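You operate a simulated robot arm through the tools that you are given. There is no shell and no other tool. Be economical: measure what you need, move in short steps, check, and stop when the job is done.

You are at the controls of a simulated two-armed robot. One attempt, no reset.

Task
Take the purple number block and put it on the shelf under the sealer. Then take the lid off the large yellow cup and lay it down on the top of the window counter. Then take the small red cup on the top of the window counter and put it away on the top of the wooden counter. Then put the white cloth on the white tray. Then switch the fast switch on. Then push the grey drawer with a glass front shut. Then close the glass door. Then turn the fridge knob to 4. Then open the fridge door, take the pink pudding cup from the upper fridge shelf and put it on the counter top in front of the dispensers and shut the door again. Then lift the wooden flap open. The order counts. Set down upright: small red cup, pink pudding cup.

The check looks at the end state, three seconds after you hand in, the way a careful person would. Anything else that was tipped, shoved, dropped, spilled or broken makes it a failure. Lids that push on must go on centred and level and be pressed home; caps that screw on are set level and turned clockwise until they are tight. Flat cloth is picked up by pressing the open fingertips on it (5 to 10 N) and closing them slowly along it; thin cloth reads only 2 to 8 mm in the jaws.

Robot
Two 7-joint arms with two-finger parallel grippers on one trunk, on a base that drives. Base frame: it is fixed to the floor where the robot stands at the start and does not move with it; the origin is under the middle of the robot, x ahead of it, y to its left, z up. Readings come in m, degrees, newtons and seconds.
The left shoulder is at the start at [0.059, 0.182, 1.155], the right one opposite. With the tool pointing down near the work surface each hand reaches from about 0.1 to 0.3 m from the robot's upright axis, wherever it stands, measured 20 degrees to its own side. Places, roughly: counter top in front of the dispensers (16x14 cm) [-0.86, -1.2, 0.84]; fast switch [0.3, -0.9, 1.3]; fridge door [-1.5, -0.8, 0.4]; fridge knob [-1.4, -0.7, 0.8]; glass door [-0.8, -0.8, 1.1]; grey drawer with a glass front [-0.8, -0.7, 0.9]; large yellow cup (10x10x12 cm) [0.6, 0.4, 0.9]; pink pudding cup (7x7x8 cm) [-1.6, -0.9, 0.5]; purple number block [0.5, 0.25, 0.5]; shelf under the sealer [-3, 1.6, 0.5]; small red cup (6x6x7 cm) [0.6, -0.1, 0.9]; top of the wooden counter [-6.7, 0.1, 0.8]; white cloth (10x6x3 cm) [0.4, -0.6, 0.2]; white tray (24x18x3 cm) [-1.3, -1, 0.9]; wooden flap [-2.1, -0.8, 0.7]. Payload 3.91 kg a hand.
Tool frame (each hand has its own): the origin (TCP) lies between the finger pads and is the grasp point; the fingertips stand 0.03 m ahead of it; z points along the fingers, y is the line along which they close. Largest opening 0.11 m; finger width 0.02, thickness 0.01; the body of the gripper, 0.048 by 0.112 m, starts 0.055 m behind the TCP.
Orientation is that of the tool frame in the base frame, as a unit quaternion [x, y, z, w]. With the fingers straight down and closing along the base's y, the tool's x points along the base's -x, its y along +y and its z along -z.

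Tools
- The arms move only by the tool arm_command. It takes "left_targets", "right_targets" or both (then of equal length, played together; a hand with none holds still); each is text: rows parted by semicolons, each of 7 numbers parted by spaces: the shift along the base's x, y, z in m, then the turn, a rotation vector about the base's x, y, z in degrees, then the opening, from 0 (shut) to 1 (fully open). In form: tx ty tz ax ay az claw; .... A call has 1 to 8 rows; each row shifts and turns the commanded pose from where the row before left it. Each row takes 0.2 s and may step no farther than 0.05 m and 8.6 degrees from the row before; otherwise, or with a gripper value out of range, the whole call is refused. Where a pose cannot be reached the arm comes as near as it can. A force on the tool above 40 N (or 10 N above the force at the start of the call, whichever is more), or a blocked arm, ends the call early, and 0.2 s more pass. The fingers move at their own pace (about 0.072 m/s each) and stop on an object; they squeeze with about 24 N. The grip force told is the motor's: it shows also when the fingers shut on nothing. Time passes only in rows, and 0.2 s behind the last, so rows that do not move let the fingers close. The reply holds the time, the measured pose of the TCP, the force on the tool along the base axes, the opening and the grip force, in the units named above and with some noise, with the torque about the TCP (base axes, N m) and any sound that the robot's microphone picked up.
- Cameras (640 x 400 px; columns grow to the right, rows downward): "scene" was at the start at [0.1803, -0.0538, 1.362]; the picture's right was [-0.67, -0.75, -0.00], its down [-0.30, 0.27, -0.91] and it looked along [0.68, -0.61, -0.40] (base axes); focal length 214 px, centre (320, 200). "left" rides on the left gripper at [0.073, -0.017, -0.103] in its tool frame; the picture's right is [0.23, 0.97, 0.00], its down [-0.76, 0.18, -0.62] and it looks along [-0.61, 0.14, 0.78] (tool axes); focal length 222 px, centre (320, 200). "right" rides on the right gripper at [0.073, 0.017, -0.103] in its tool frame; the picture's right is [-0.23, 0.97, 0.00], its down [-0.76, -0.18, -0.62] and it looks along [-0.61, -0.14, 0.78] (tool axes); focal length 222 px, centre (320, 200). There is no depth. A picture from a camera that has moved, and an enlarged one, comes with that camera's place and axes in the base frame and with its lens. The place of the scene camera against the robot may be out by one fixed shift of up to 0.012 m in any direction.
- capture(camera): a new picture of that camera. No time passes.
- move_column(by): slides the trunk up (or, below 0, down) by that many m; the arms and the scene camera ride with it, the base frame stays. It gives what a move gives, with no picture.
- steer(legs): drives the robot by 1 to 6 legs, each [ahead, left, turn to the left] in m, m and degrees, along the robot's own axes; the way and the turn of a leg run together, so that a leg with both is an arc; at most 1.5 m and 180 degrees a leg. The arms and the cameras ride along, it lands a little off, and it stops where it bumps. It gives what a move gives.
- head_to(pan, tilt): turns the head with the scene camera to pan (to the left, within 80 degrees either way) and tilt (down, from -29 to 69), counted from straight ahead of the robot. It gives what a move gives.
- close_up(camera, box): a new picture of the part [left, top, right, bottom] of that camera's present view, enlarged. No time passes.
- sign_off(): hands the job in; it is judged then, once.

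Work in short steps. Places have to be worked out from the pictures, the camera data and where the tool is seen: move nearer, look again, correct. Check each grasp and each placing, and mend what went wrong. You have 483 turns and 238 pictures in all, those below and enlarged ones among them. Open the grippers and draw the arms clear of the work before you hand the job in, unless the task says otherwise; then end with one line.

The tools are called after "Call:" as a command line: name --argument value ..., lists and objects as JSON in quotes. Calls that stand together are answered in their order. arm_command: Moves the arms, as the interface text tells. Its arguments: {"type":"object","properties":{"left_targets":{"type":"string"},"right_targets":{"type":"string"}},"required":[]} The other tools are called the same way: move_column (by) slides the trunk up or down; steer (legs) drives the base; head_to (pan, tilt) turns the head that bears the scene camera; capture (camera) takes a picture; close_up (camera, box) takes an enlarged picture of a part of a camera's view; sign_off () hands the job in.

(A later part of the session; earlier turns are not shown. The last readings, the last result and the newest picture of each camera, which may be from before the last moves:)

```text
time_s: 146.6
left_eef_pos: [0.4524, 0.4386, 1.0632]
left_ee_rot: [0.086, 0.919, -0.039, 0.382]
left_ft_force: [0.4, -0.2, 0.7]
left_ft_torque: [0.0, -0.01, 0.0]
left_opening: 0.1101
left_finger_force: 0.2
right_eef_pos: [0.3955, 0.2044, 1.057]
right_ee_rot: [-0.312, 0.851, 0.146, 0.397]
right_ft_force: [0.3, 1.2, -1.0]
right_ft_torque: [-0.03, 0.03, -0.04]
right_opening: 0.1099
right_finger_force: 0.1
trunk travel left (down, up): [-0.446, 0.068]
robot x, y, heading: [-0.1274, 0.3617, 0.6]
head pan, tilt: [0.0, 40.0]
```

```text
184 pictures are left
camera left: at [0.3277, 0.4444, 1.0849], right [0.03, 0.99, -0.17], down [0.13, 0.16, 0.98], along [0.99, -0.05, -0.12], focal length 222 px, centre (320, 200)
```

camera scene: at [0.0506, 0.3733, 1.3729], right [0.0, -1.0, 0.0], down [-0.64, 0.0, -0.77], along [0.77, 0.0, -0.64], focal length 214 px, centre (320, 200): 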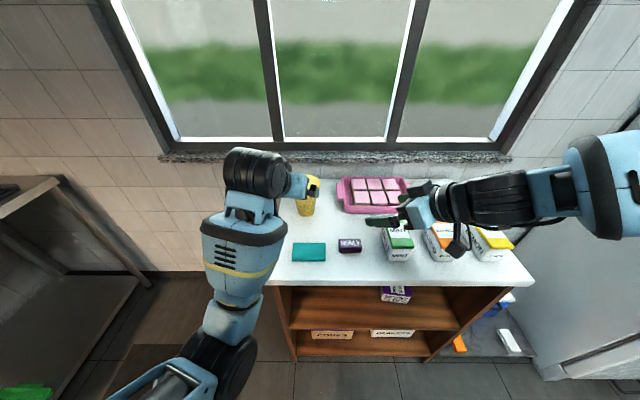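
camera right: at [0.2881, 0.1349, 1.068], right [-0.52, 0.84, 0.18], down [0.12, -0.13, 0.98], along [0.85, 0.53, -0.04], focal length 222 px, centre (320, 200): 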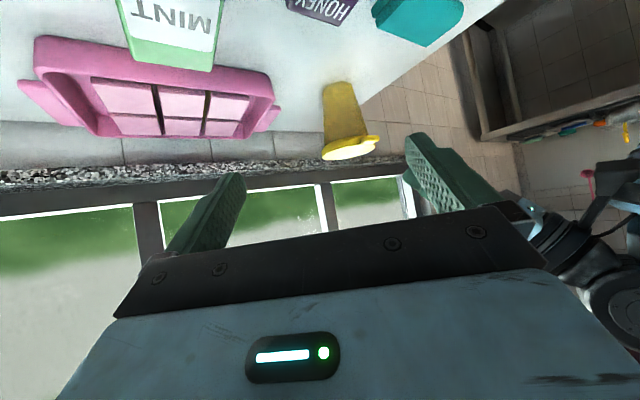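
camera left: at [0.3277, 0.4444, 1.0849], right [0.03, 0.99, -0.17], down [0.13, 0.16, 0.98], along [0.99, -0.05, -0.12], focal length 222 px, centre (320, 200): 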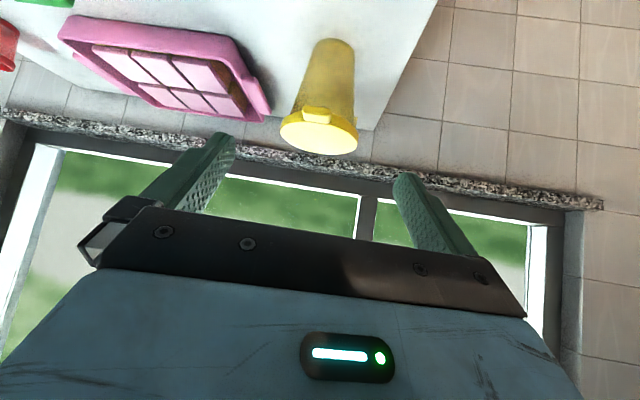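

From the left camera the cup centre is at (0.596, 0.414). For the right hand I'll use a 30° pitch and about 23° heading, to stay clear of the pink tray and under the lid. First I'll move the left hand out of the way and re-orient the right hand.

Call:
arm_command --left_targets "0 0.03 0.01 0 0 0 1;0 0.03 0.01 0 0 0 1;0 0.03 0.01 0 0 0 1;0 0 0 0 0 0 1;0 0 0 0 0 0 1;0 0 0 0 0 0 1;0 0 0 0 0 0 1" --right_targets "0 0 0 3.2 -3.8 0 1;0 0 0 3.2 -3.8 0 1;0 0 0 0 0 -8.5 1;0 0 0 0 0 -8.5 1;0.02 0.04 -0.02 0 0 0 1;0.02 0.04 -0.02 0 0 0 1;0.02 0.04 -0.02 0 0 0 1"

Call:
capture --camera "right"

```text
time_s: 148.2
left_eef_pos: [0.4528, 0.5278, 1.094]
left_ee_rot: [0.086, 0.919, -0.038, 0.382]
left_ft_force: [-0.3, 0.2, -0.3]
left_ft_torque: [-0.04, 0.0, -0.01]
left_opening: 0.1099
left_finger_force: 0.2
right_eef_pos: [0.4519, 0.3022, 1.0053]
right_ee_rot: [-0.175, 0.848, 0.103, 0.49]
right_ft_force: [0.6, 0.1, 0.1]
right_ft_torque: [0.01, 0.01, 0.01]
right_opening: 0.11
right_finger_force: 0.0
right hand out of reach, approached as far as the arm can: row 7
trunk travel left (down, up): [-0.446, 0.068]
robot x, y, heading: [-0.129, 0.3655, 0.2]
head pan, tilt: [0.0, 40.0]
```

```text
183 pictures are left
camera right: at [0.3292, 0.2689, 0.9942], right [-0.28, 0.94, 0.2], down [-0.08, -0.23, 0.97], along [0.96, 0.26, 0.14], focal length 222 px, centre (320, 200)
```

right: 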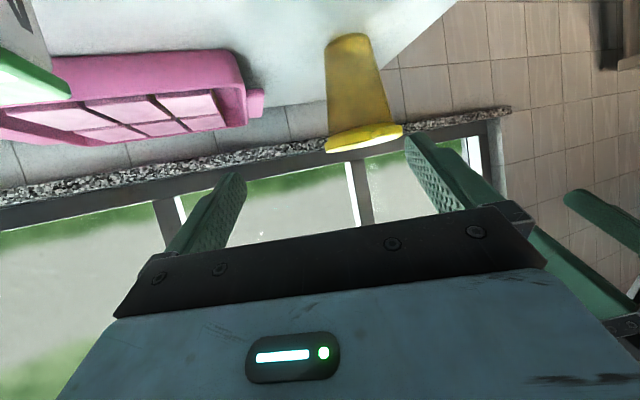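

The right hand needs to extend more to come inward. I'll try moving forward and inward while lowering.

Call:
arm_command --right_targets "0.02 0.022 -0.03 0 0 0 1;0.02 0.022 -0.03 0 0 0 1;0.02 0.025 -0.025 0 0 0 1;0.008 0.01 -0.02 0 0 0 1;0 0 0 0 0 0 1"

Call:
capture --camera "right"

```text
time_s: 149.4
left_eef_pos: [0.4524, 0.5289, 1.0934]
left_ee_rot: [0.086, 0.919, -0.038, 0.383]
left_ft_force: [-0.1, 0.2, 0.6]
left_ft_torque: [-0.02, 0.03, 0.01]
left_opening: 0.1101
left_finger_force: 0.1
right_eef_pos: [0.4693, 0.2867, 0.975]
right_ee_rot: [-0.175, 0.849, 0.101, 0.488]
right_ft_force: [0.2, -1.3, -0.9]
right_ft_torque: [0.0, 0.02, 0.0]
right_opening: 0.11
right_finger_force: 0.1
right hand out of reach, approached as far as the arm can: row 1, 2, 3, 4
trunk travel left (down, up): [-0.446, 0.068]
robot x, y, heading: [-0.1251, 0.3647, 0.3]
head pan, tilt: [0.0, 40.0]
```

```text
182 pictures are left
camera right: at [0.3457, 0.2523, 0.9649], right [-0.28, 0.94, 0.2], down [-0.07, -0.23, 0.97], along [0.96, 0.26, 0.13], focal length 222 px, centre (320, 200)
```

right: 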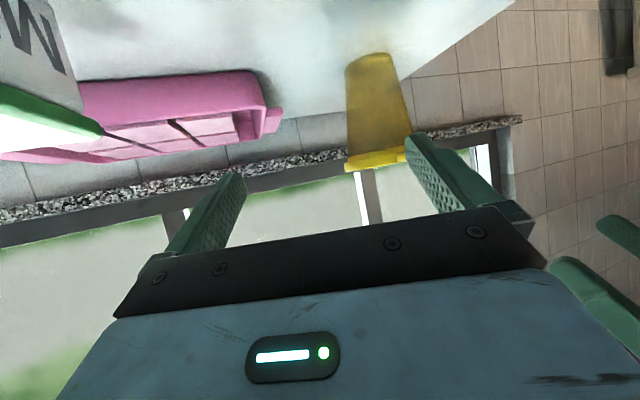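

The limit seems to come from the shallow pitch this far inward. I'll go back to a 40° pitch and try again.

Call:
arm_command --right_targets "0 0 0.015 -2 4.6 0 1;0 0 0.015 -2 4.6 0 1;0.01 0.025 0 0 0 0 1;0.01 0.025 0 0 0 0 1;0.01 0.025 0 0 0 0 1;0 0 0 0 0 0 1"

```text
time_s: 150.8
left_eef_pos: [0.452, 0.5293, 1.0939]
left_ee_rot: [0.086, 0.919, -0.039, 0.382]
left_ft_force: [-0.5, -0.5, 0.0]
left_ft_torque: [0.0, -0.02, -0.02]
left_opening: 0.11
left_finger_force: 0.1
right_eef_pos: [0.4692, 0.2931, 1.0146]
right_ee_rot: [-0.184, 0.887, 0.087, 0.414]
right_ft_force: [0.7, -0.4, -0.9]
right_ft_torque: [0.0, -0.01, 0.01]
right_opening: 0.1101
right_finger_force: 0.2
right hand out of reach, approached as far as the arm can: row 3, 4, 5
trunk travel left (down, up): [-0.446, 0.068]
robot x, y, heading: [-0.1271, 0.3648, 0.2]
head pan, tilt: [0.0, 40.0]
```

The right hand can't come further inward than about 7 cm from my midline. I'll back off and shift left so the cup lies ahead of the right hand, and test whether the left can cross over at a more inward heading.

Call:
steer --legs '[[-0.22, 0, 0], [0, 0.15, 0]]'

Call:
arm_command --left_targets "0.01 -0.035 0 0 0 -6.5 1;0.01 -0.035 0 0 0 -6.5 1;0.01 -0.035 0 0 0 -6 1;0.01 -0.035 0 0 0 0 1;0.01 -0.03 0 0 0 0 1;0.01 -0.03 -0.02 0 0 0 1;0 0 -0.03 0 0 0 1;0 0 0 0 0 0 1"

Call:
capture --camera "scene"

```text
time_s: 154.0
left_eef_pos: [0.2273, 0.6812, 1.094]
left_ee_rot: [0.085, 0.919, -0.038, 0.382]
left_ft_force: [0.3, -0.1, 1.1]
left_ft_torque: [0.0, 0.0, -0.03]
left_opening: 0.11
left_finger_force: 0.1
right_eef_pos: [0.2459, 0.4444, 1.0152]
right_ee_rot: [-0.186, 0.887, 0.087, 0.414]
right_ft_force: [0.8, -0.3, -0.6]
right_ft_torque: [-0.01, 0.0, -0.03]
right_opening: 0.1101
right_finger_force: 0.0
trunk travel left (down, up): [-0.446, 0.068]
robot x, y, heading: [-0.3504, 0.5123, 0.4]
head pan, tilt: [0.0, 40.0]
```

```text
time_s: 155.8
left_eef_pos: [0.293, 0.4822, 1.0529]
left_ee_rot: [0.229, 0.89, -0.102, 0.381]
left_ft_force: [6.0, 4.1, -0.8]
left_ft_torque: [-0.06, 0.17, -0.02]
left_opening: 0.1066
left_finger_force: 0.0
right_eef_pos: [0.2412, 0.4435, 1.0041]
right_ee_rot: [-0.185, 0.892, 0.084, 0.403]
right_ft_force: [-6.7, -4.5, -1.1]
right_ft_torque: [0.29, -0.48, 0.08]
right_opening: 0.1099
right_finger_force: 0.0
trunk travel left (down, up): [-0.446, 0.068]
robot x, y, heading: [-0.3477, 0.5143, 0.3]
head pan, tilt: [0.0, 40.0]
stopped in row 8 (right hand): the force on the tool passed its limit at 42 N (the readings are from after the stop); the commanded pose is now the measured one
```

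```text
181 pictures are left
camera scene: at [-0.1735, 0.5237, 1.373], right [0.01, -1.0, 0.0], down [-0.64, 0.0, -0.77], along [0.77, 0.01, -0.64], focal length 214 px, centre (320, 200)
```

scene: 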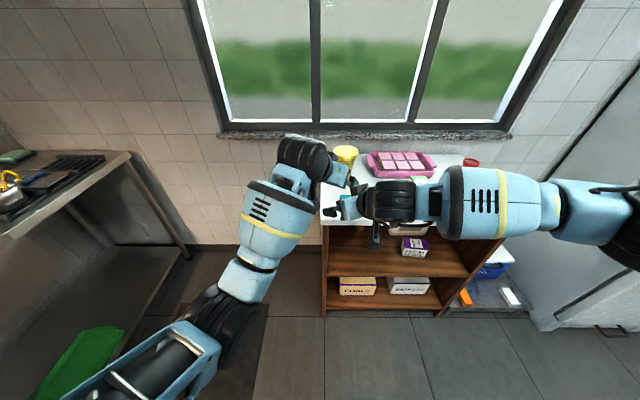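

The hands touched lightly because I brought the left down onto the right, but no harm was done. The left does reach across well. I'll separate them and yaw the right hand to about 60°, which suits its forearm direction.

Call:
arm_command --left_targets "0 0.02 0.04 0 0 0 1;0 0.03 0.03 0 0 0 1;-0.01 0.04 0 0 0 0 1;-0.01 0.04 0 0 0 0 1;0 0.04 0 0 0 0 1;0 0 0 0 0 0 1;0 0 0 0 0 0 1" --right_targets "0 0 0 0 0 0 1;0 0 0 0 0 0 1;0 -0.02 0 0 0 7.5 1;0 -0.02 0 0 0 7.5 1;0 -0.02 0 0 0 7.5 1;0 -0.02 0 0 0 7.5 1;0 0 0.0 0 0 7 1"

Call:
steer --legs '[[0.0, -0.06, 0]]'

Call:
capture --camera "scene"

```text
time_s: 157.4
left_eef_pos: [0.2744, 0.6539, 1.1226]
left_ee_rot: [0.231, 0.889, -0.104, 0.38]
left_ft_force: [0.2, 0.5, 0.9]
left_ft_torque: [0.02, 0.0, -0.01]
left_opening: 0.1099
left_finger_force: 0.0
right_eef_pos: [0.225, 0.4036, 1.0204]
right_ee_rot: [-0.418, 0.807, 0.179, 0.376]
right_ft_force: [-0.3, 0.6, 0.2]
right_ft_torque: [-0.04, 0.01, 0.01]
right_opening: 0.1096
right_finger_force: 0.1
right hand out of reach, approached as far as the arm can: row 6, 7
trunk travel left (down, up): [-0.446, 0.068]
robot x, y, heading: [-0.3516, 0.5147, 0.4]
head pan, tilt: [0.0, 40.0]
```

```text
time_s: 158.6
left_eef_pos: [0.2729, 0.5909, 1.1233]
left_ee_rot: [0.231, 0.89, -0.103, 0.38]
left_ft_force: [-0.8, 0.3, 0.0]
left_ft_torque: [-0.03, 0.02, 0.0]
left_opening: 0.1101
left_finger_force: 0.0
right_eef_pos: [0.2253, 0.3425, 1.0187]
right_ee_rot: [-0.417, 0.808, 0.179, 0.376]
right_ft_force: [-0.5, -0.8, -0.4]
right_ft_torque: [-0.02, 0.01, 0.02]
right_opening: 0.1099
right_finger_force: 0.0
trunk travel left (down, up): [-0.446, 0.068]
robot x, y, heading: [-0.3523, 0.4549, 0.4]
head pan, tilt: [0.0, 40.0]
```

```text
180 pictures are left
camera scene: at [-0.173, 0.4637, 1.373], right [0.01, -1.0, 0.0], down [-0.64, 0.0, -0.77], along [0.77, 0.01, -0.64], focal length 214 px, centre (320, 200)
```

scene: 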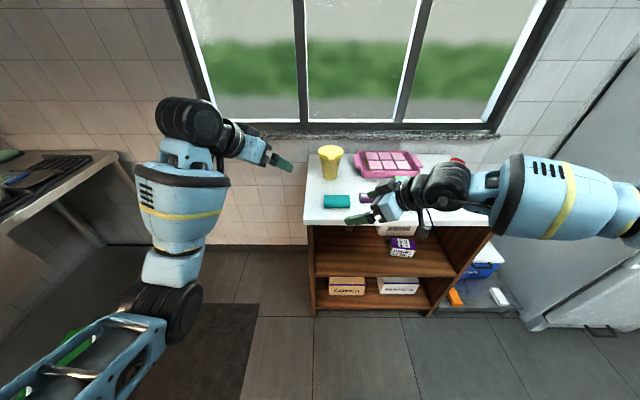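

I'll test the right hand's reach at this heading by extending it forward and inward, in air above everything.

Call:
arm_command --right_targets "0.03 0.017 0 0 0 0 1;0.03 0.017 0 0 0 0 1;0.03 0.017 0 0 0 0 1;0.03 0.017 0 0 0 0 1;0 0 -0.03 0 0 0 1;0 0 -0.03 0 0 0 1;0 0 0 0 0 0 1"

```text
time_s: 160.2
left_eef_pos: [0.274, 0.5908, 1.1214]
left_ee_rot: [0.232, 0.89, -0.103, 0.38]
left_ft_force: [0.1, 0.4, -0.9]
left_ft_torque: [0.02, -0.01, 0.0]
left_opening: 0.11
left_finger_force: 0.0
right_eef_pos: [0.2622, 0.3879, 0.9593]
right_ee_rot: [-0.419, 0.807, 0.179, 0.375]
right_ft_force: [0.6, 0.4, 0.8]
right_ft_torque: [0.02, 0.01, 0.0]
right_opening: 0.1101
right_finger_force: 0.0
right hand out of reach, approached as far as the arm can: row 1, 2, 3, 4, 5, 6
trunk travel left (down, up): [-0.446, 0.068]
robot x, y, heading: [-0.3552, 0.4543, 0.4]
head pan, tilt: [0.0, 40.0]
```

The right arm is in an awkward posture. I'll look at it to see how it's folded.

Call:
head_to --pan -50 --tilt 30

Call:
capture --camera "scene"

```text
time_s: 161.4
left_eef_pos: [0.272, 0.5903, 1.1239]
left_ee_rot: [0.232, 0.89, -0.103, 0.379]
left_ft_force: [-0.3, 0.5, -0.3]
left_ft_torque: [-0.02, 0.0, 0.01]
left_opening: 0.11
left_finger_force: 0.1
right_eef_pos: [0.2632, 0.3867, 0.9593]
right_ee_rot: [-0.417, 0.807, 0.179, 0.377]
right_ft_force: [-0.2, 0.7, 0.5]
right_ft_torque: [-0.01, 0.0, 0.02]
right_opening: 0.1102
right_finger_force: 0.1
trunk travel left (down, up): [-0.446, 0.068]
robot x, y, heading: [-0.3479, 0.4563, 0.4]
head pan, tilt: [-50.0, 30.0]
```

```text
179 pictures are left
camera scene: at [-0.1994, 0.3944, 1.3883], right [-0.76, -0.65, 0.0], down [-0.32, 0.38, -0.87], along [0.56, -0.66, -0.5], focal length 214 px, centre (320, 200)
```

scene: 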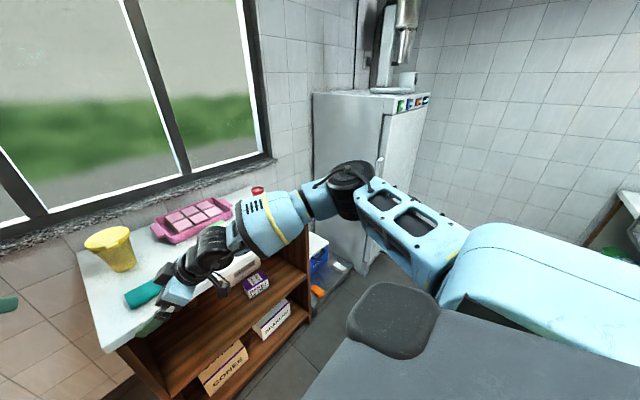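

The right elbow is out front and to the side. I'll reset its posture by going back up to a tool-down pose near its start, then come down again close in with the pitch, as I did with the left.

Call:
arm_command --right_targets "-0.01 -0.01 0.045 0 0 -7.6 1;-0.01 -0.01 0.045 0 0 -7.6 1;-0.01 -0.01 0.045 0 0 -7.6 1;-0.01 -0.01 0.045 0 0 -7.6 1;-0.01 -0.01 0.045 0 0 -7.6 1;-0.01 -0.01 0.045 0 0 -7.6 1;-0.01 -0.01 0.045 0 0 -7.6 1;0 0 0 0 0 0 1"

Call:
arm_command --right_targets "-0.01 -0.01 0.02 0 8 0 1;-0.01 -0.01 0.02 0 8 0 1;-0.01 -0.01 0.02 0 8 0 1;-0.01 -0.01 0.02 0 8 0 1;-0.01 -0.01 0.01 0 8 0 1;-0.01 0 0 0 0 0 1;0 0 0 0 0 0 1"

Call:
capture --camera "scene"

```text
time_s: 163.2
left_eef_pos: [0.2741, 0.59, 1.1219]
left_ee_rot: [0.232, 0.89, -0.103, 0.38]
left_ft_force: [-0.3, -0.9, -0.7]
left_ft_torque: [-0.01, 0.01, 0.0]
left_opening: 0.1101
left_finger_force: 0.1
right_eef_pos: [0.1963, 0.3171, 1.2721]
right_ee_rot: [-0.011, 0.909, -0.009, 0.416]
right_ft_force: [-0.8, -0.4, 0.1]
right_ft_torque: [-0.01, 0.0, -0.03]
right_opening: 0.1101
right_finger_force: 0.0
trunk travel left (down, up): [-0.446, 0.068]
robot x, y, heading: [-0.3498, 0.4523, 0.3]
head pan, tilt: [-50.0, 30.0]
```

```text
time_s: 164.8
left_eef_pos: [0.2735, 0.5906, 1.1226]
left_ee_rot: [0.232, 0.889, -0.104, 0.38]
left_ft_force: [-0.9, 0.6, 0.5]
left_ft_torque: [-0.03, 0.0, -0.02]
left_opening: 0.11
left_finger_force: 0.1
right_eef_pos: [0.122, 0.238, 1.3574]
right_ee_rot: [-0.015, 0.997, -0.003, 0.078]
right_ft_force: [-0.5, -0.3, -0.9]
right_ft_torque: [0.03, 0.0, -0.01]
right_opening: 0.11
right_finger_force: 0.1
right hand out of reach, approached as far as the arm can: row 3, 4, 5
trunk travel left (down, up): [-0.446, 0.068]
robot x, y, heading: [-0.3495, 0.4553, 0.5]
head pan, tilt: [-50.0, 30.0]
```

```text
178 pictures are left
camera scene: at [-0.1987, 0.3946, 1.3882], right [-0.76, -0.65, 0.0], down [-0.32, 0.38, -0.87], along [0.56, -0.66, -0.5], focal length 214 px, centre (320, 200)
```

scene: 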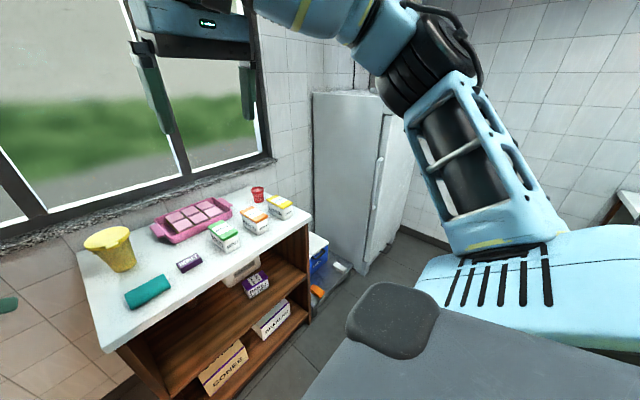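

The elbow is now up. I'll come down close in with the pitch, keeping the hand out to its own side.

Call:
arm_command --right_targets "0.0 -0.01 -0.043 0 -5 0 1;0 -0.01 -0.043 0 -5 0 1;0 -0.01 -0.043 0 -5 0 1;0 -0.01 -0.043 0 -5 0 1;0 0 -0.043 0 -5 0 1;0 0 -0.043 0 -5 0 1;0 0 -0.043 0 -5 0 1;0 0 -0.043 0 -2 0 1"

Call:
capture --camera "scene"

```text
time_s: 166.6
left_eef_pos: [0.2738, 0.5922, 1.1221]
left_ee_rot: [0.233, 0.89, -0.104, 0.379]
left_ft_force: [-0.6, -0.5, -0.3]
left_ft_torque: [0.0, 0.01, -0.02]
left_opening: 0.11
left_finger_force: 0.0
right_eef_pos: [0.1204, 0.1965, 1.0095]
right_ee_rot: [-0.012, 0.92, -0.007, 0.391]
right_ft_force: [0.1, -0.1, 1.2]
right_ft_torque: [-0.03, -0.01, -0.01]
right_opening: 0.1102
right_finger_force: 0.1
trunk travel left (down, up): [-0.446, 0.068]
robot x, y, heading: [-0.3496, 0.4558, 0.2]
head pan, tilt: [-50.0, 30.0]
```

```text
177 pictures are left
camera scene: at [-0.1987, 0.3941, 1.3882], right [-0.76, -0.65, 0.0], down [-0.32, 0.38, -0.87], along [0.56, -0.66, -0.5], focal length 214 px, centre (320, 200)
```

scene: 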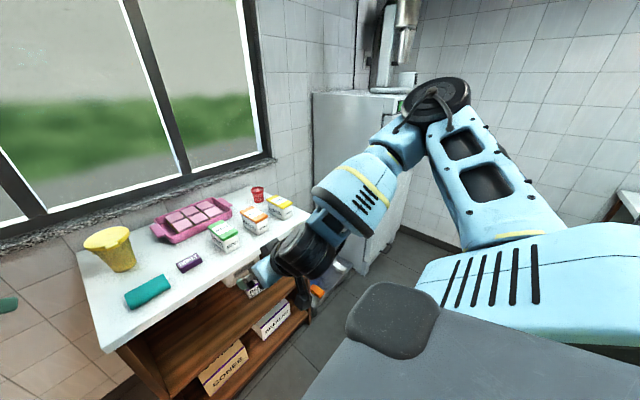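

The elbow is high and to the side now, a new posture. I'll test extending forward and inward with a 20° yaw.

Call:
arm_command --right_targets "0.03 0.025 0 0 0 5 1;0.03 0.025 0 0 0 5 1;0.03 0.025 0 0 0 5 1;0.03 0.025 0 0 0 5 1;0.03 0.025 0 0 0 0 1;0.03 0.025 0 0 0 0 1;0.03 0.02 0 0 0 0 1;0 0 0 0 0 0 1"

```text
time_s: 168.4
left_eef_pos: [0.2748, 0.5903, 1.1226]
left_ee_rot: [0.231, 0.89, -0.103, 0.38]
left_ft_force: [-0.5, 0.6, 0.1]
left_ft_torque: [0.01, -0.01, -0.01]
left_opening: 0.1099
left_finger_force: 0.1
right_eef_pos: [0.3065, 0.3384, 1.017]
right_ee_rot: [-0.171, 0.903, 0.06, 0.388]
right_ft_force: [-0.1, 0.0, 0.6]
right_ft_torque: [-0.03, 0.04, -0.01]
right_opening: 0.1101
right_finger_force: 0.1
right hand out of reach, approached as far as the arm can: row 6, 7
trunk travel left (down, up): [-0.446, 0.068]
robot x, y, heading: [-0.3485, 0.4526, 0.3]
head pan, tilt: [-50.0, 30.0]
```

The right hand reaches about 0.65 ahead and 0.11 to its side, at lid height. So I'll swap roles: the right takes the lid and the left holds the body. I'll pull the right hand back a bit, shift the base left and drive in.

Call:
arm_command --right_targets "-0.03 -0.012 0.01 0 0 0 1;-0.03 -0.012 0.01 0 0 0 1;-0.03 -0.012 0.01 0 0 0 1;-0.03 -0.012 0 0 0 0 1;0 0 0 0 0 0 1"

Call:
steer --legs '[[0, 0.09, 0], [0.27, 0, 0]]'

Call:
head_to --pan -10 --tilt 40

Call:
capture --camera "scene"

Call:
capture --camera "right"

```text
time_s: 169.6
left_eef_pos: [0.2744, 0.5908, 1.1235]
left_ee_rot: [0.231, 0.89, -0.103, 0.379]
left_ft_force: [0.3, -0.4, 0.5]
left_ft_torque: [0.02, 0.03, -0.02]
left_opening: 0.1099
left_finger_force: 0.1
right_eef_pos: [0.1862, 0.2924, 1.0472]
right_ee_rot: [-0.172, 0.904, 0.061, 0.388]
right_ft_force: [0.4, -0.4, 0.6]
right_ft_torque: [0.0, 0.04, 0.03]
right_opening: 0.1102
right_finger_force: 0.1
trunk travel left (down, up): [-0.446, 0.068]
robot x, y, heading: [-0.3504, 0.4543, 0.8]
head pan, tilt: [-50.0, 30.0]
```

```text
time_s: 172.5
left_eef_pos: [0.5429, 0.6829, 1.1217]
left_ee_rot: [0.233, 0.889, -0.104, 0.38]
left_ft_force: [0.7, 0.4, 0.7]
left_ft_torque: [0.0, 0.01, 0.03]
left_opening: 0.1101
left_finger_force: 0.0
right_eef_pos: [0.4556, 0.3835, 1.0474]
right_ee_rot: [-0.171, 0.904, 0.06, 0.388]
right_ft_force: [0.0, 0.7, -0.1]
right_ft_torque: [-0.02, -0.06, 0.0]
right_opening: 0.1103
right_finger_force: 0.0
trunk travel left (down, up): [-0.446, 0.068]
robot x, y, heading: [-0.0796, 0.5425, 0.2]
head pan, tilt: [-50.0, 30.0]
```

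```text
time_s: 173.6
left_eef_pos: [0.5434, 0.6824, 1.1217]
left_ee_rot: [0.233, 0.889, -0.103, 0.379]
left_ft_force: [0.7, -0.2, -0.5]
left_ft_torque: [-0.01, 0.0, 0.0]
left_opening: 0.1098
left_finger_force: 0.0
right_eef_pos: [0.4545, 0.3826, 1.0474]
right_ee_rot: [-0.172, 0.904, 0.061, 0.388]
right_ft_force: [0.1, 0.6, -0.5]
right_ft_torque: [0.01, 0.04, 0.01]
right_opening: 0.1101
right_finger_force: 0.0
trunk travel left (down, up): [-0.446, 0.068]
robot x, y, heading: [-0.0765, 0.546, 0.3]
head pan, tilt: [-10.0, 40.0]
```

```text
176 pictures are left
camera scene: at [0.0946, 0.5409, 1.373], right [-0.17, -0.99, 0.0], down [-0.63, 0.11, -0.77], along [0.75, -0.13, -0.64], focal length 214 px, centre (320, 200)
```

scene: 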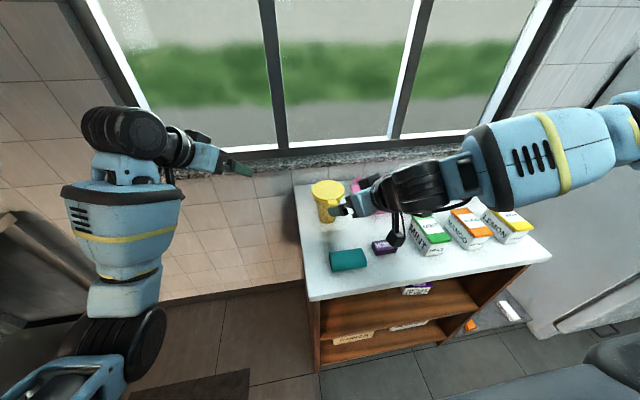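

```text
175 pictures are left
camera right: at [0.3301, 0.3547, 1.0662], right [-0.2, 0.97, 0.14], down [0.13, -0.12, 0.98], along [0.97, 0.22, -0.1], focal length 222 px, centre (320, 200)
```

right: 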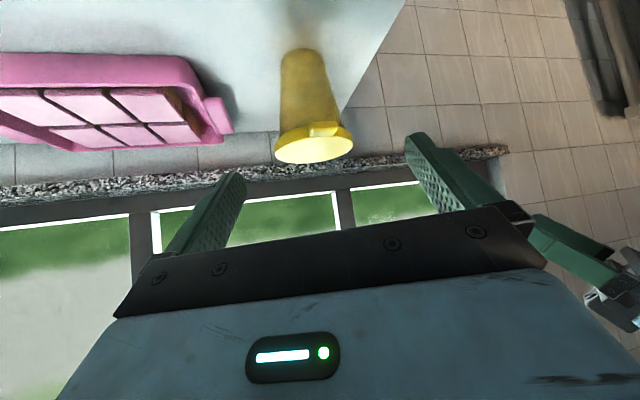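

The right hand is well placed (heading 20°, pitch 44°), with the cup centre at (0.599, 0.416). I'll move the right hand aside briefly and bring the left hand onto its diagonal approach line for the cup body.

Call:
arm_command --right_targets "-0.02 -0.03 0 0 0 0 1;-0.02 -0.03 0 0 0 0 1;-0.02 -0.03 0 0 0 0 1;0 0 0 0 0 0 1;0 0 0 0 0 0 1;0 0 0 0 0 0 1" --left_targets "-0.02 -0.02 0 0 0 0 1;-0.02 -0.04 -0.02 0 0 0 1;-0.02 -0.04 -0.02 0 0 0 1;-0.02 -0.04 -0.02 0 0 0 1;-0.007 -0.045 -0.02 0 0 0 1;0 0 -0.01 0 0 0 1"

Call:
capture --camera "left"

```text
time_s: 175.0
left_eef_pos: [0.4542, 0.4965, 1.0311]
left_ee_rot: [0.233, 0.889, -0.105, 0.38]
left_ft_force: [0.3, -0.3, 0.5]
left_ft_torque: [-0.05, 0.01, 0.02]
left_opening: 0.11
left_finger_force: 0.1
right_eef_pos: [0.3954, 0.2927, 1.0472]
right_ee_rot: [-0.172, 0.904, 0.06, 0.388]
right_ft_force: [-0.7, -0.5, -0.7]
right_ft_torque: [0.03, -0.01, -0.02]
right_opening: 0.1099
right_finger_force: 0.1
trunk travel left (down, up): [-0.446, 0.068]
robot x, y, heading: [-0.0787, 0.5457, -0.0]
head pan, tilt: [-10.0, 40.0]
```

```text
174 pictures are left
camera left: at [0.3374, 0.5419, 1.05], right [0.34, 0.92, -0.17], down [0.16, 0.13, 0.98], along [0.93, -0.36, -0.1], focal length 222 px, centre (320, 200)
```

left: 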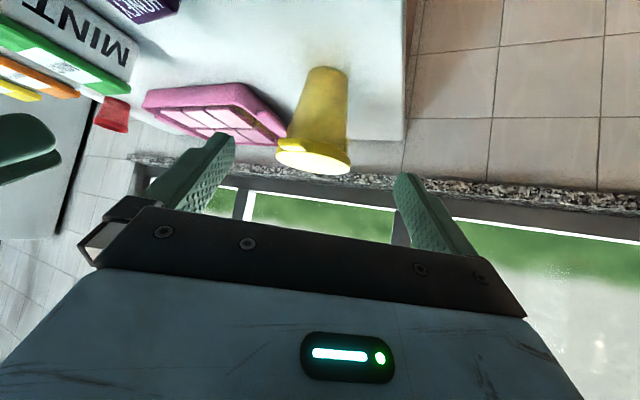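

The line looks right. I'll slide along the tool axis toward the cup body, stopping 5 cm short to check.

Call:
arm_command --left_targets "0.025 -0.0135 -0.028 0 0 0 1;0.025 -0.0135 -0.028 0 0 0 1;0.025 -0.0135 -0.028 0 0 0 1;0.021 -0.0115 -0.023 0 0 0 1;0 0 0 0 0 0 1"

Call:
capture --camera "left"

Call:
close_up --camera "scene" --box '[240, 130, 480, 280]'

```text
time_s: 176.2
left_eef_pos: [0.5522, 0.4459, 0.9256]
left_ee_rot: [0.233, 0.889, -0.104, 0.38]
left_ft_force: [0.6, 0.2, 0.1]
left_ft_torque: [0.0, -0.02, -0.01]
left_opening: 0.1101
left_finger_force: 0.1
right_eef_pos: [0.3953, 0.2925, 1.0483]
right_ee_rot: [-0.171, 0.903, 0.06, 0.389]
right_ft_force: [-0.2, 0.0, -0.5]
right_ft_torque: [0.0, 0.04, -0.01]
right_opening: 0.1102
right_finger_force: 0.1
trunk travel left (down, up): [-0.446, 0.068]
robot x, y, heading: [-0.0828, 0.5468, 0.3]
head pan, tilt: [-10.0, 40.0]
```

```text
173 pictures are left
camera left: at [0.4344, 0.4909, 0.9449], right [0.34, 0.92, -0.17], down [0.15, 0.12, 0.98], along [0.93, -0.36, -0.1], focal length 222 px, centre (320, 200)
```

left: 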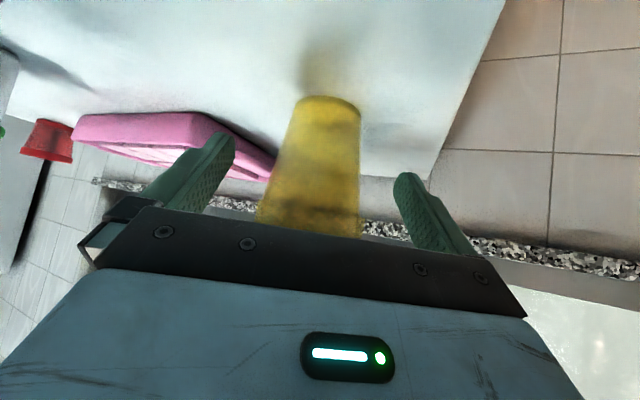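

```text
2.67 times, centred on (360, 205) of scene
camera zoom: at [0.0942, 0.5412, 1.373], right [-0.17, -0.99, 0.0], down [-0.63, 0.11, -0.77], along [0.76, -0.13, -0.64], focal length 572 px, centre (213, 187)
```

zoom: 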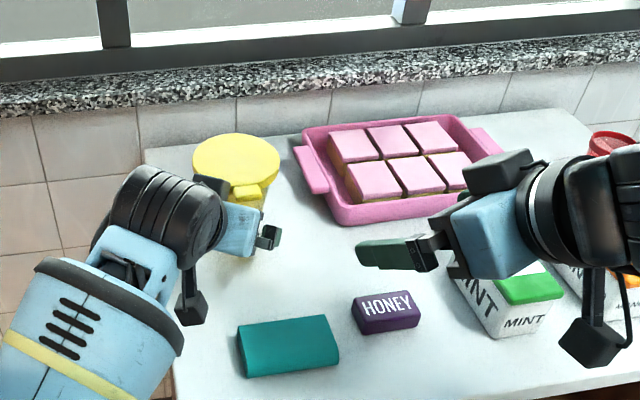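

The cup body is centred between the fingers. I'll advance the final 5 cm and close on the body.

Call:
arm_command --left_targets "0.016 -0.0095 -0.0175 0 0 0 1;0.015 -0.0095 -0.0165 0 0 0 1;0 0 0 0 0 0 1;0 0 0 0 0 0 0.85;0 0 0 0 0 0 0.75;0 0 0 0 0 0 0.65;0 0 0 0 0 0 0.5;0 0 0 0 0 0 0.5"

Call:
capture --camera "left"

Call:
close_up --camera "scene" --box '[240, 130, 480, 280]'

```text
time_s: 178.0
left_eef_pos: [0.5861, 0.4358, 0.8882]
left_ee_rot: [0.23, 0.891, -0.098, 0.38]
left_ft_force: [-0.4, -0.4, -0.1]
left_ft_torque: [0.03, 0.0, -0.03]
left_opening: 0.0607
left_finger_force: 23.9
right_eef_pos: [0.3955, 0.292, 1.048]
right_ee_rot: [-0.17, 0.904, 0.059, 0.388]
right_ft_force: [-0.8, -1.0, -0.2]
right_ft_torque: [0.01, -0.02, 0.01]
right_opening: 0.11
right_finger_force: 0.0
trunk travel left (down, up): [-0.446, 0.068]
robot x, y, heading: [-0.0818, 0.5466, 0.4]
head pan, tilt: [-10.0, 40.0]
```

```text
171 pictures are left
camera left: at [0.4694, 0.4801, 0.9081], right [0.33, 0.93, -0.16], down [0.15, 0.12, 0.98], along [0.93, -0.35, -0.1], focal length 222 px, centre (320, 200)
```

left: 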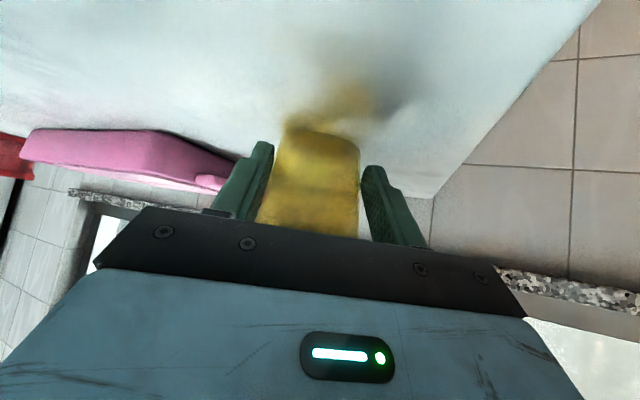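

```text
2.67 times, centred on (360, 205) of scene
camera zoom: at [0.0946, 0.541, 1.373], right [-0.17, -0.99, 0.0], down [-0.63, 0.11, -0.77], along [0.76, -0.13, -0.64], focal length 572 px, centre (213, 187)
```

zoom: 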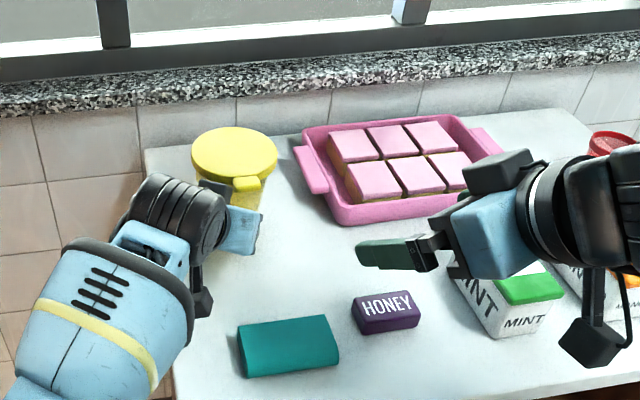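

The left hand holds the cup body (opening 0.061, 24 N) and the cup hardly moved. Now I'll bring the right hand onto its own diagonal axis above the lid and check the alignment.

Call:
arm_command --right_targets "0.03 0.02 0.005 0 0 0 1;0.035 0.025 0 0 0 0 1;0.035 0.027 -0.005 0 0 0 1;0.03 0.025 -0.008 0 0 0 1;0 0 0 0 0 0 1"

Call:
capture --camera "right"

```text
time_s: 179.2
left_eef_pos: [0.5871, 0.4356, 0.8891]
left_ee_rot: [0.23, 0.891, -0.097, 0.379]
left_ft_force: [-0.3, -0.6, -0.1]
left_ft_torque: [-0.02, 0.03, 0.0]
left_opening: 0.0607
left_finger_force: 24.0
right_eef_pos: [0.5233, 0.3899, 1.0389]
right_ee_rot: [-0.172, 0.904, 0.06, 0.387]
right_ft_force: [-0.1, -1.1, 0.7]
right_ft_torque: [-0.01, -0.03, 0.0]
right_opening: 0.1099
right_finger_force: 0.0
trunk travel left (down, up): [-0.446, 0.068]
robot x, y, heading: [-0.0819, 0.545, 0.2]
head pan, tilt: [-10.0, 40.0]
```

```text
169 pictures are left
camera right: at [0.3997, 0.3617, 1.0578], right [-0.2, 0.97, 0.14], down [0.13, -0.12, 0.99], along [0.97, 0.22, -0.1], focal length 222 px, centre (320, 200)
```

right: 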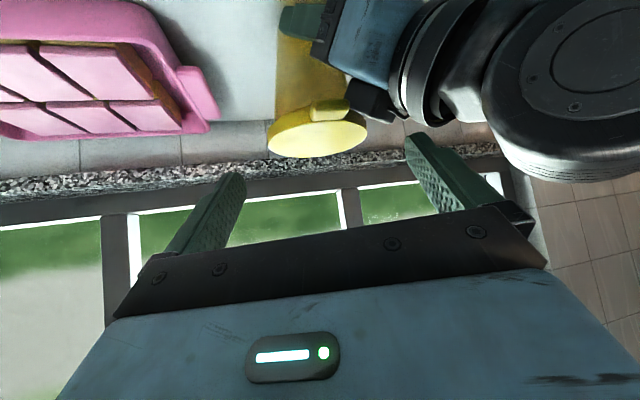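

The lid centre is at (0.607, 0.415). The clearances to the left wrist look like 3 cm or more. I'll advance part way along the axis and check.

Call:
arm_command --right_targets "0.011 -0.001 0 0 0 0 1;0.014 0.005 -0.014 0 0 0 1;0.014 0.005 -0.014 0 0 0 1;0 0 0 0 0 0 1"

Call:
capture --camera "right"

```text
time_s: 180.2
left_eef_pos: [0.5855, 0.4363, 0.8855]
left_ee_rot: [0.23, 0.892, -0.097, 0.377]
left_ft_force: [1.6, 0.8, -11.1]
left_ft_torque: [-0.26, -0.12, -0.04]
left_opening: 0.0594
left_finger_force: 23.4
right_eef_pos: [0.5643, 0.3985, 1.0131]
right_ee_rot: [-0.171, 0.903, 0.061, 0.39]
right_ft_force: [-1.5, -0.8, 10.0]
right_ft_torque: [0.6, 0.08, 0.08]
right_opening: 0.11
right_finger_force: 0.1
trunk travel left (down, up): [-0.446, 0.068]
robot x, y, heading: [-0.0798, 0.5491, 0.4]
head pan, tilt: [-10.0, 40.0]
```

```text
168 pictures are left
camera right: at [0.4401, 0.3703, 1.031], right [-0.2, 0.97, 0.14], down [0.12, -0.12, 0.99], along [0.97, 0.21, -0.1], focal length 222 px, centre (320, 200)
```

right: 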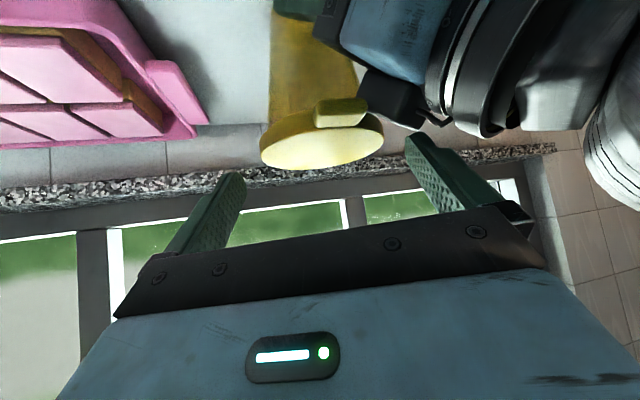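

The right fingertip met the left gripper's jaw housing, with only light force. I'll back the right hand off and release the cup with the left. Then I'll re-grip from further round the left side at about -60° heading to make room.

Call:
arm_command --right_targets "-0.014 -0.005 0.014 0 0 0 1;-0.03 -0.02 0.02 0 0 0 1;-0.03 -0.03 0.0 0 0 0 1;-0.03 -0.03 0 0 0 0 1;0 0 0 0 0 0 1;0 0 0 0 0 0 1;0 0 0 0 0 0 1;0 0 0 0 0 0 1" --left_targets "0 0 0 0 0 0 0.5;0 0 0 0 0 0 0.5;0 0 0.003 0 0 0 0.7;0 0 0 0 0 0 1;0 0 0 0 0 0 1;-0.019 0.011 0.021 0 0 0 1;-0.025 0.0145 0.027 0 0 0 1;-0.025 0.0145 0.027 0 0 0 1"

Call:
capture --camera "left"

```text
time_s: 182.0
left_eef_pos: [0.5119, 0.4674, 0.9699]
left_ee_rot: [0.233, 0.89, -0.105, 0.379]
left_ft_force: [-0.6, 0.3, -0.5]
left_ft_torque: [0.02, -0.01, 0.0]
left_opening: 0.11
left_finger_force: 0.0
right_eef_pos: [0.4609, 0.3153, 1.046]
right_ee_rot: [-0.172, 0.903, 0.061, 0.388]
right_ft_force: [-0.1, 0.5, -0.2]
right_ft_torque: [0.0, 0.01, 0.0]
right_opening: 0.1101
right_finger_force: 0.0
trunk travel left (down, up): [-0.446, 0.068]
robot x, y, heading: [-0.0807, 0.549, 0.2]
head pan, tilt: [-10.0, 40.0]
```

```text
167 pictures are left
camera left: at [0.3939, 0.5131, 0.9892], right [0.34, 0.92, -0.17], down [0.16, 0.13, 0.98], along [0.93, -0.36, -0.1], focal length 222 px, centre (320, 200)
```

left: 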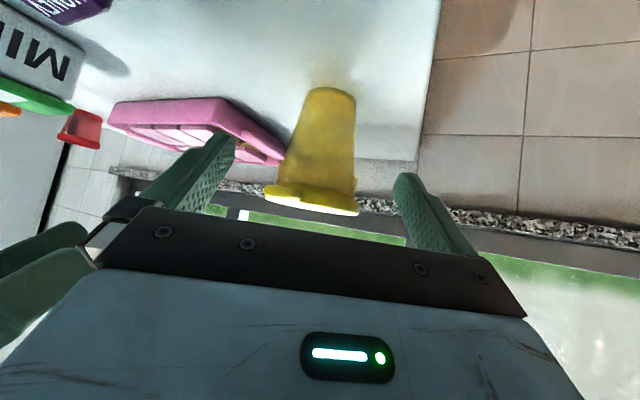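

The cup is fine, at (0.608, 0.417). I'll swing the left hand round to a -60° heading.

Call:
arm_command --left_targets "-0.005 0.025 0.02 0 0 -7.5 1;0 0.025 0.02 0 0 -7.5 1;0.01 0.02 0 0 0 -7.5 1;0.015 0.01 0 0 0 -7.5 1;0 0 0 0 0 0 1"

Call:
capture --camera "left"

```text
time_s: 183.2
left_eef_pos: [0.5332, 0.5456, 1.0099]
left_ee_rot: [0.456, 0.798, -0.199, 0.341]
left_ft_force: [0.7, -0.9, -0.7]
left_ft_torque: [0.03, -0.04, -0.01]
left_opening: 0.1098
left_finger_force: 0.0
right_eef_pos: [0.461, 0.3138, 1.0453]
right_ee_rot: [-0.171, 0.904, 0.06, 0.387]
right_ft_force: [0.0, -0.4, 0.1]
right_ft_torque: [0.01, -0.04, 0.01]
right_opening: 0.1097
right_finger_force: 0.2
trunk travel left (down, up): [-0.446, 0.068]
robot x, y, heading: [-0.0829, 0.5477, 0.4]
head pan, tilt: [-10.0, 40.0]
```

```text
166 pictures are left
camera left: at [0.4559, 0.644, 1.0289], right [0.76, 0.63, -0.17], down [0.2, 0.03, 0.98], along [0.62, -0.78, -0.1], focal length 222 px, centre (320, 200)
```

left: 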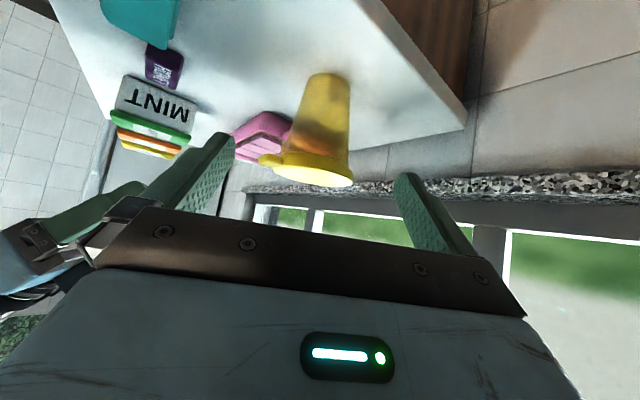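

Reached and aligned laterally. I'll slide in along the axis to the cup body.

Call:
arm_command --left_targets "0.015 -0.026 -0.0285 0 0 0 1;0.015 -0.026 -0.0285 0 0 0 1;0.015 -0.026 -0.0285 0 0 0 1;0.01 -0.0165 -0.018 0 0 0 1;0.006 -0.01 -0.0175 0 0 0 1;0 0 0 0 0 0 1"

Call:
capture --camera "left"

```text
time_s: 184.6
left_eef_pos: [0.5941, 0.4418, 0.8893]
left_ee_rot: [0.455, 0.798, -0.198, 0.34]
left_ft_force: [0.3, 0.2, 0.1]
left_ft_torque: [0.02, 0.01, 0.03]
left_opening: 0.1098
left_finger_force: 0.1
right_eef_pos: [0.4621, 0.3147, 1.0468]
right_ee_rot: [-0.172, 0.904, 0.06, 0.388]
right_ft_force: [0.2, 0.4, -0.6]
right_ft_torque: [-0.01, -0.03, 0.03]
right_opening: 0.1099
right_finger_force: 0.1
trunk travel left (down, up): [-0.446, 0.068]
robot x, y, heading: [-0.0834, 0.5473, 0.1]
head pan, tilt: [-10.0, 40.0]
```

```text
165 pictures are left
camera left: at [0.5169, 0.5391, 0.9079], right [0.76, 0.63, -0.17], down [0.2, 0.03, 0.98], along [0.62, -0.78, -0.1], focal length 222 px, centre (320, 200)
```

left: 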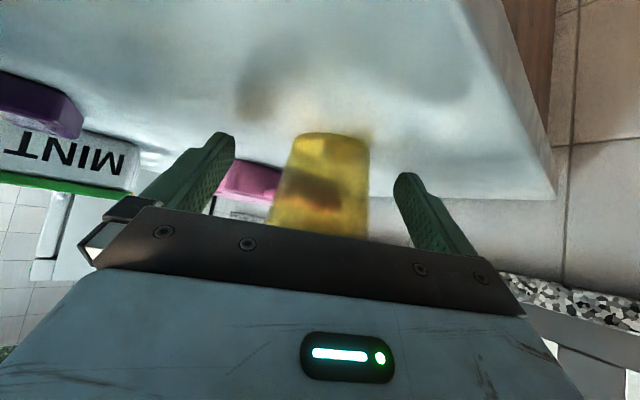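

The cup is centred between the open fingers. I'll nudge 8 mm in and close.

Call:
arm_command --left_targets "0.005 -0.006 0 0 0 0 1;0 0 0 0 0 0 0.8;0 0 0 0 0 0 0.7;0 0 0 0 0 0 0.6;0 0 0 0 0 0 0.5;0 0 0 0 0 0 0.5"

Call:
close_up --camera "scene" --box '[240, 130, 480, 280]'

Call:
capture --camera "right"

```text
time_s: 186.0
left_eef_pos: [0.5989, 0.4343, 0.8892]
left_ee_rot: [0.455, 0.799, -0.199, 0.341]
left_ft_force: [-0.4, -0.3, -0.7]
left_ft_torque: [-0.01, -0.02, -0.01]
left_opening: 0.0609
left_finger_force: 24.1
right_eef_pos: [0.4613, 0.3144, 1.0469]
right_ee_rot: [-0.171, 0.903, 0.06, 0.388]
right_ft_force: [-0.6, 0.1, 0.1]
right_ft_torque: [-0.01, 0.01, 0.01]
right_opening: 0.1101
right_finger_force: 0.1
trunk travel left (down, up): [-0.446, 0.068]
robot x, y, heading: [-0.0842, 0.5452, 0.1]
head pan, tilt: [-10.0, 40.0]
```

```text
2.67 times, centred on (360, 205) of scene
camera zoom: at [0.0945, 0.541, 1.373], right [-0.17, -0.99, 0.0], down [-0.63, 0.11, -0.77], along [0.76, -0.13, -0.64], focal length 572 px, centre (213, 187)
```

zoom: 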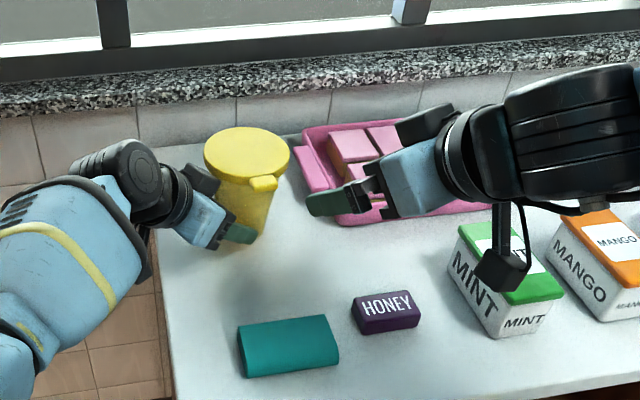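

```text
163 pictures are left
camera right: at [0.337, 0.2862, 1.0653], right [-0.2, 0.97, 0.14], down [0.13, -0.12, 0.98], along [0.97, 0.22, -0.1], focal length 222 px, centre (320, 200)
```

right: 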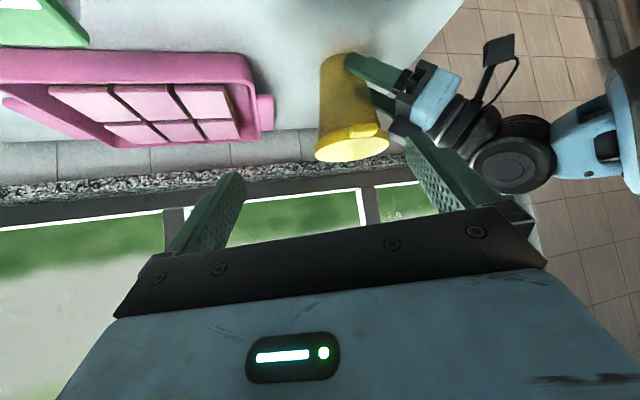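

The left holds the cup from the left (opening 0.061), and the lid centre is now about (0.606, 0.401). The right hand's finger would land on the left gripper at the present heading, so I'll yaw the right to about -18°, placing its fingers either side of that, and line up above.

Call:
arm_command --right_targets "0 0.01 0.01 0 0 -7.6 1;0 0.02 0.01 0 0 -7.6 1;0.01 0.03 0.005 0 0 -7.6 1;0.015 0.03 0 0 0 -7.6 1;0.015 0.03 0 0 0 -7.6 1;0 0 0 0 0 0 1"

Call:
capture --camera "right"

Call:
close_up --camera "scene" --box '[240, 130, 480, 280]'

```text
time_s: 187.4
left_eef_pos: [0.599, 0.4358, 0.8888]
left_ee_rot: [0.456, 0.798, -0.199, 0.34]
left_ft_force: [0.2, -0.6, 0.3]
left_ft_torque: [-0.04, -0.07, 0.0]
left_opening: 0.0609
left_finger_force: 24.4
right_eef_pos: [0.4849, 0.4029, 1.0719]
right_ee_rot: [0.093, 0.915, -0.053, 0.389]
right_ft_force: [0.1, 0.1, 0.1]
right_ft_torque: [-0.01, -0.02, 0.02]
right_opening: 0.1101
right_finger_force: 0.1
right hand out of reach, approached as far as the arm can: row 5
trunk travel left (down, up): [-0.446, 0.068]
robot x, y, heading: [-0.0799, 0.5447, 0.1]
head pan, tilt: [-10.0, 40.0]
```

```text
162 pictures are left
camera right: at [0.3657, 0.4457, 1.0906], right [0.36, 0.92, 0.14], down [0.04, -0.17, 0.98], along [0.93, -0.35, -0.1], focal length 222 px, centre (320, 200)
```

right: 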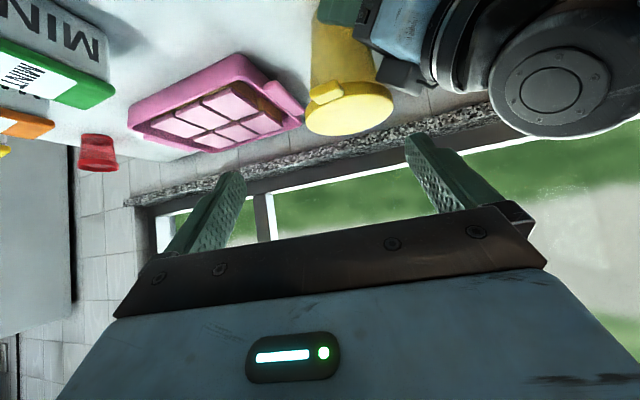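

```text
2.67 times, centred on (360, 205) of scene
camera zoom: at [0.0944, 0.541, 1.373], right [-0.17, -0.99, 0.0], down [-0.63, 0.11, -0.77], along [0.76, -0.13, -0.64], focal length 572 px, centre (213, 187)
```

zoom: 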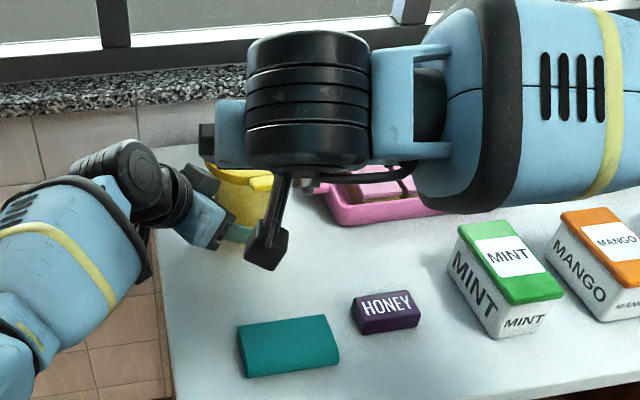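

The right is at a -13.5° heading and pitch 44°, with the lid at (0.605, 0.404). I'll line up on its axis and check the reach.

Call:
arm_command --right_targets "0.02 0.008 -0.01 0 0 0 1;0.02 0.009 -0.012 0 0 0 1;0.0 0 0 0 0 0 1"

Call:
capture --camera "right"

```text
time_s: 188.2
left_eef_pos: [0.6004, 0.4344, 0.8895]
left_ee_rot: [0.455, 0.798, -0.199, 0.34]
left_ft_force: [-0.9, -0.4, 1.4]
left_ft_torque: [0.01, 0.0, 0.01]
left_opening: 0.0609
left_finger_force: 24.1
right_eef_pos: [0.4855, 0.402, 1.0714]
right_ee_rot: [0.092, 0.915, -0.052, 0.389]
right_ft_force: [0.6, -0.1, 0.0]
right_ft_torque: [0.0, 0.02, -0.01]
right_opening: 0.11
right_finger_force: 0.1
right hand out of reach, approached as far as the arm can: row 1, 2
trunk travel left (down, up): [-0.446, 0.068]
robot x, y, heading: [-0.0861, 0.5492, -0.1]
head pan, tilt: [-10.0, 40.0]
```

```text
160 pictures are left
camera right: at [0.3655, 0.4459, 1.0905], right [0.36, 0.92, 0.14], down [0.04, -0.17, 0.98], along [0.93, -0.35, -0.1], focal length 222 px, centre (320, 200)
```

right: 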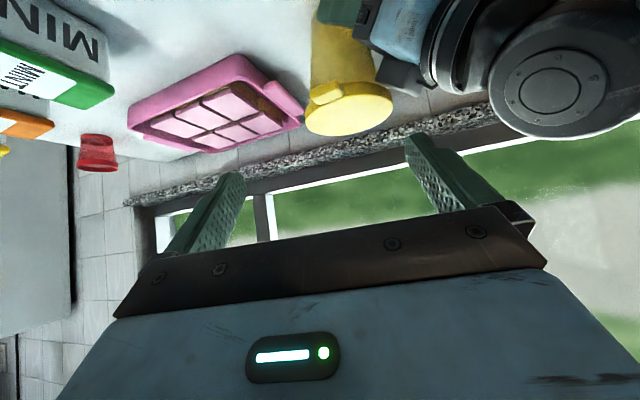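

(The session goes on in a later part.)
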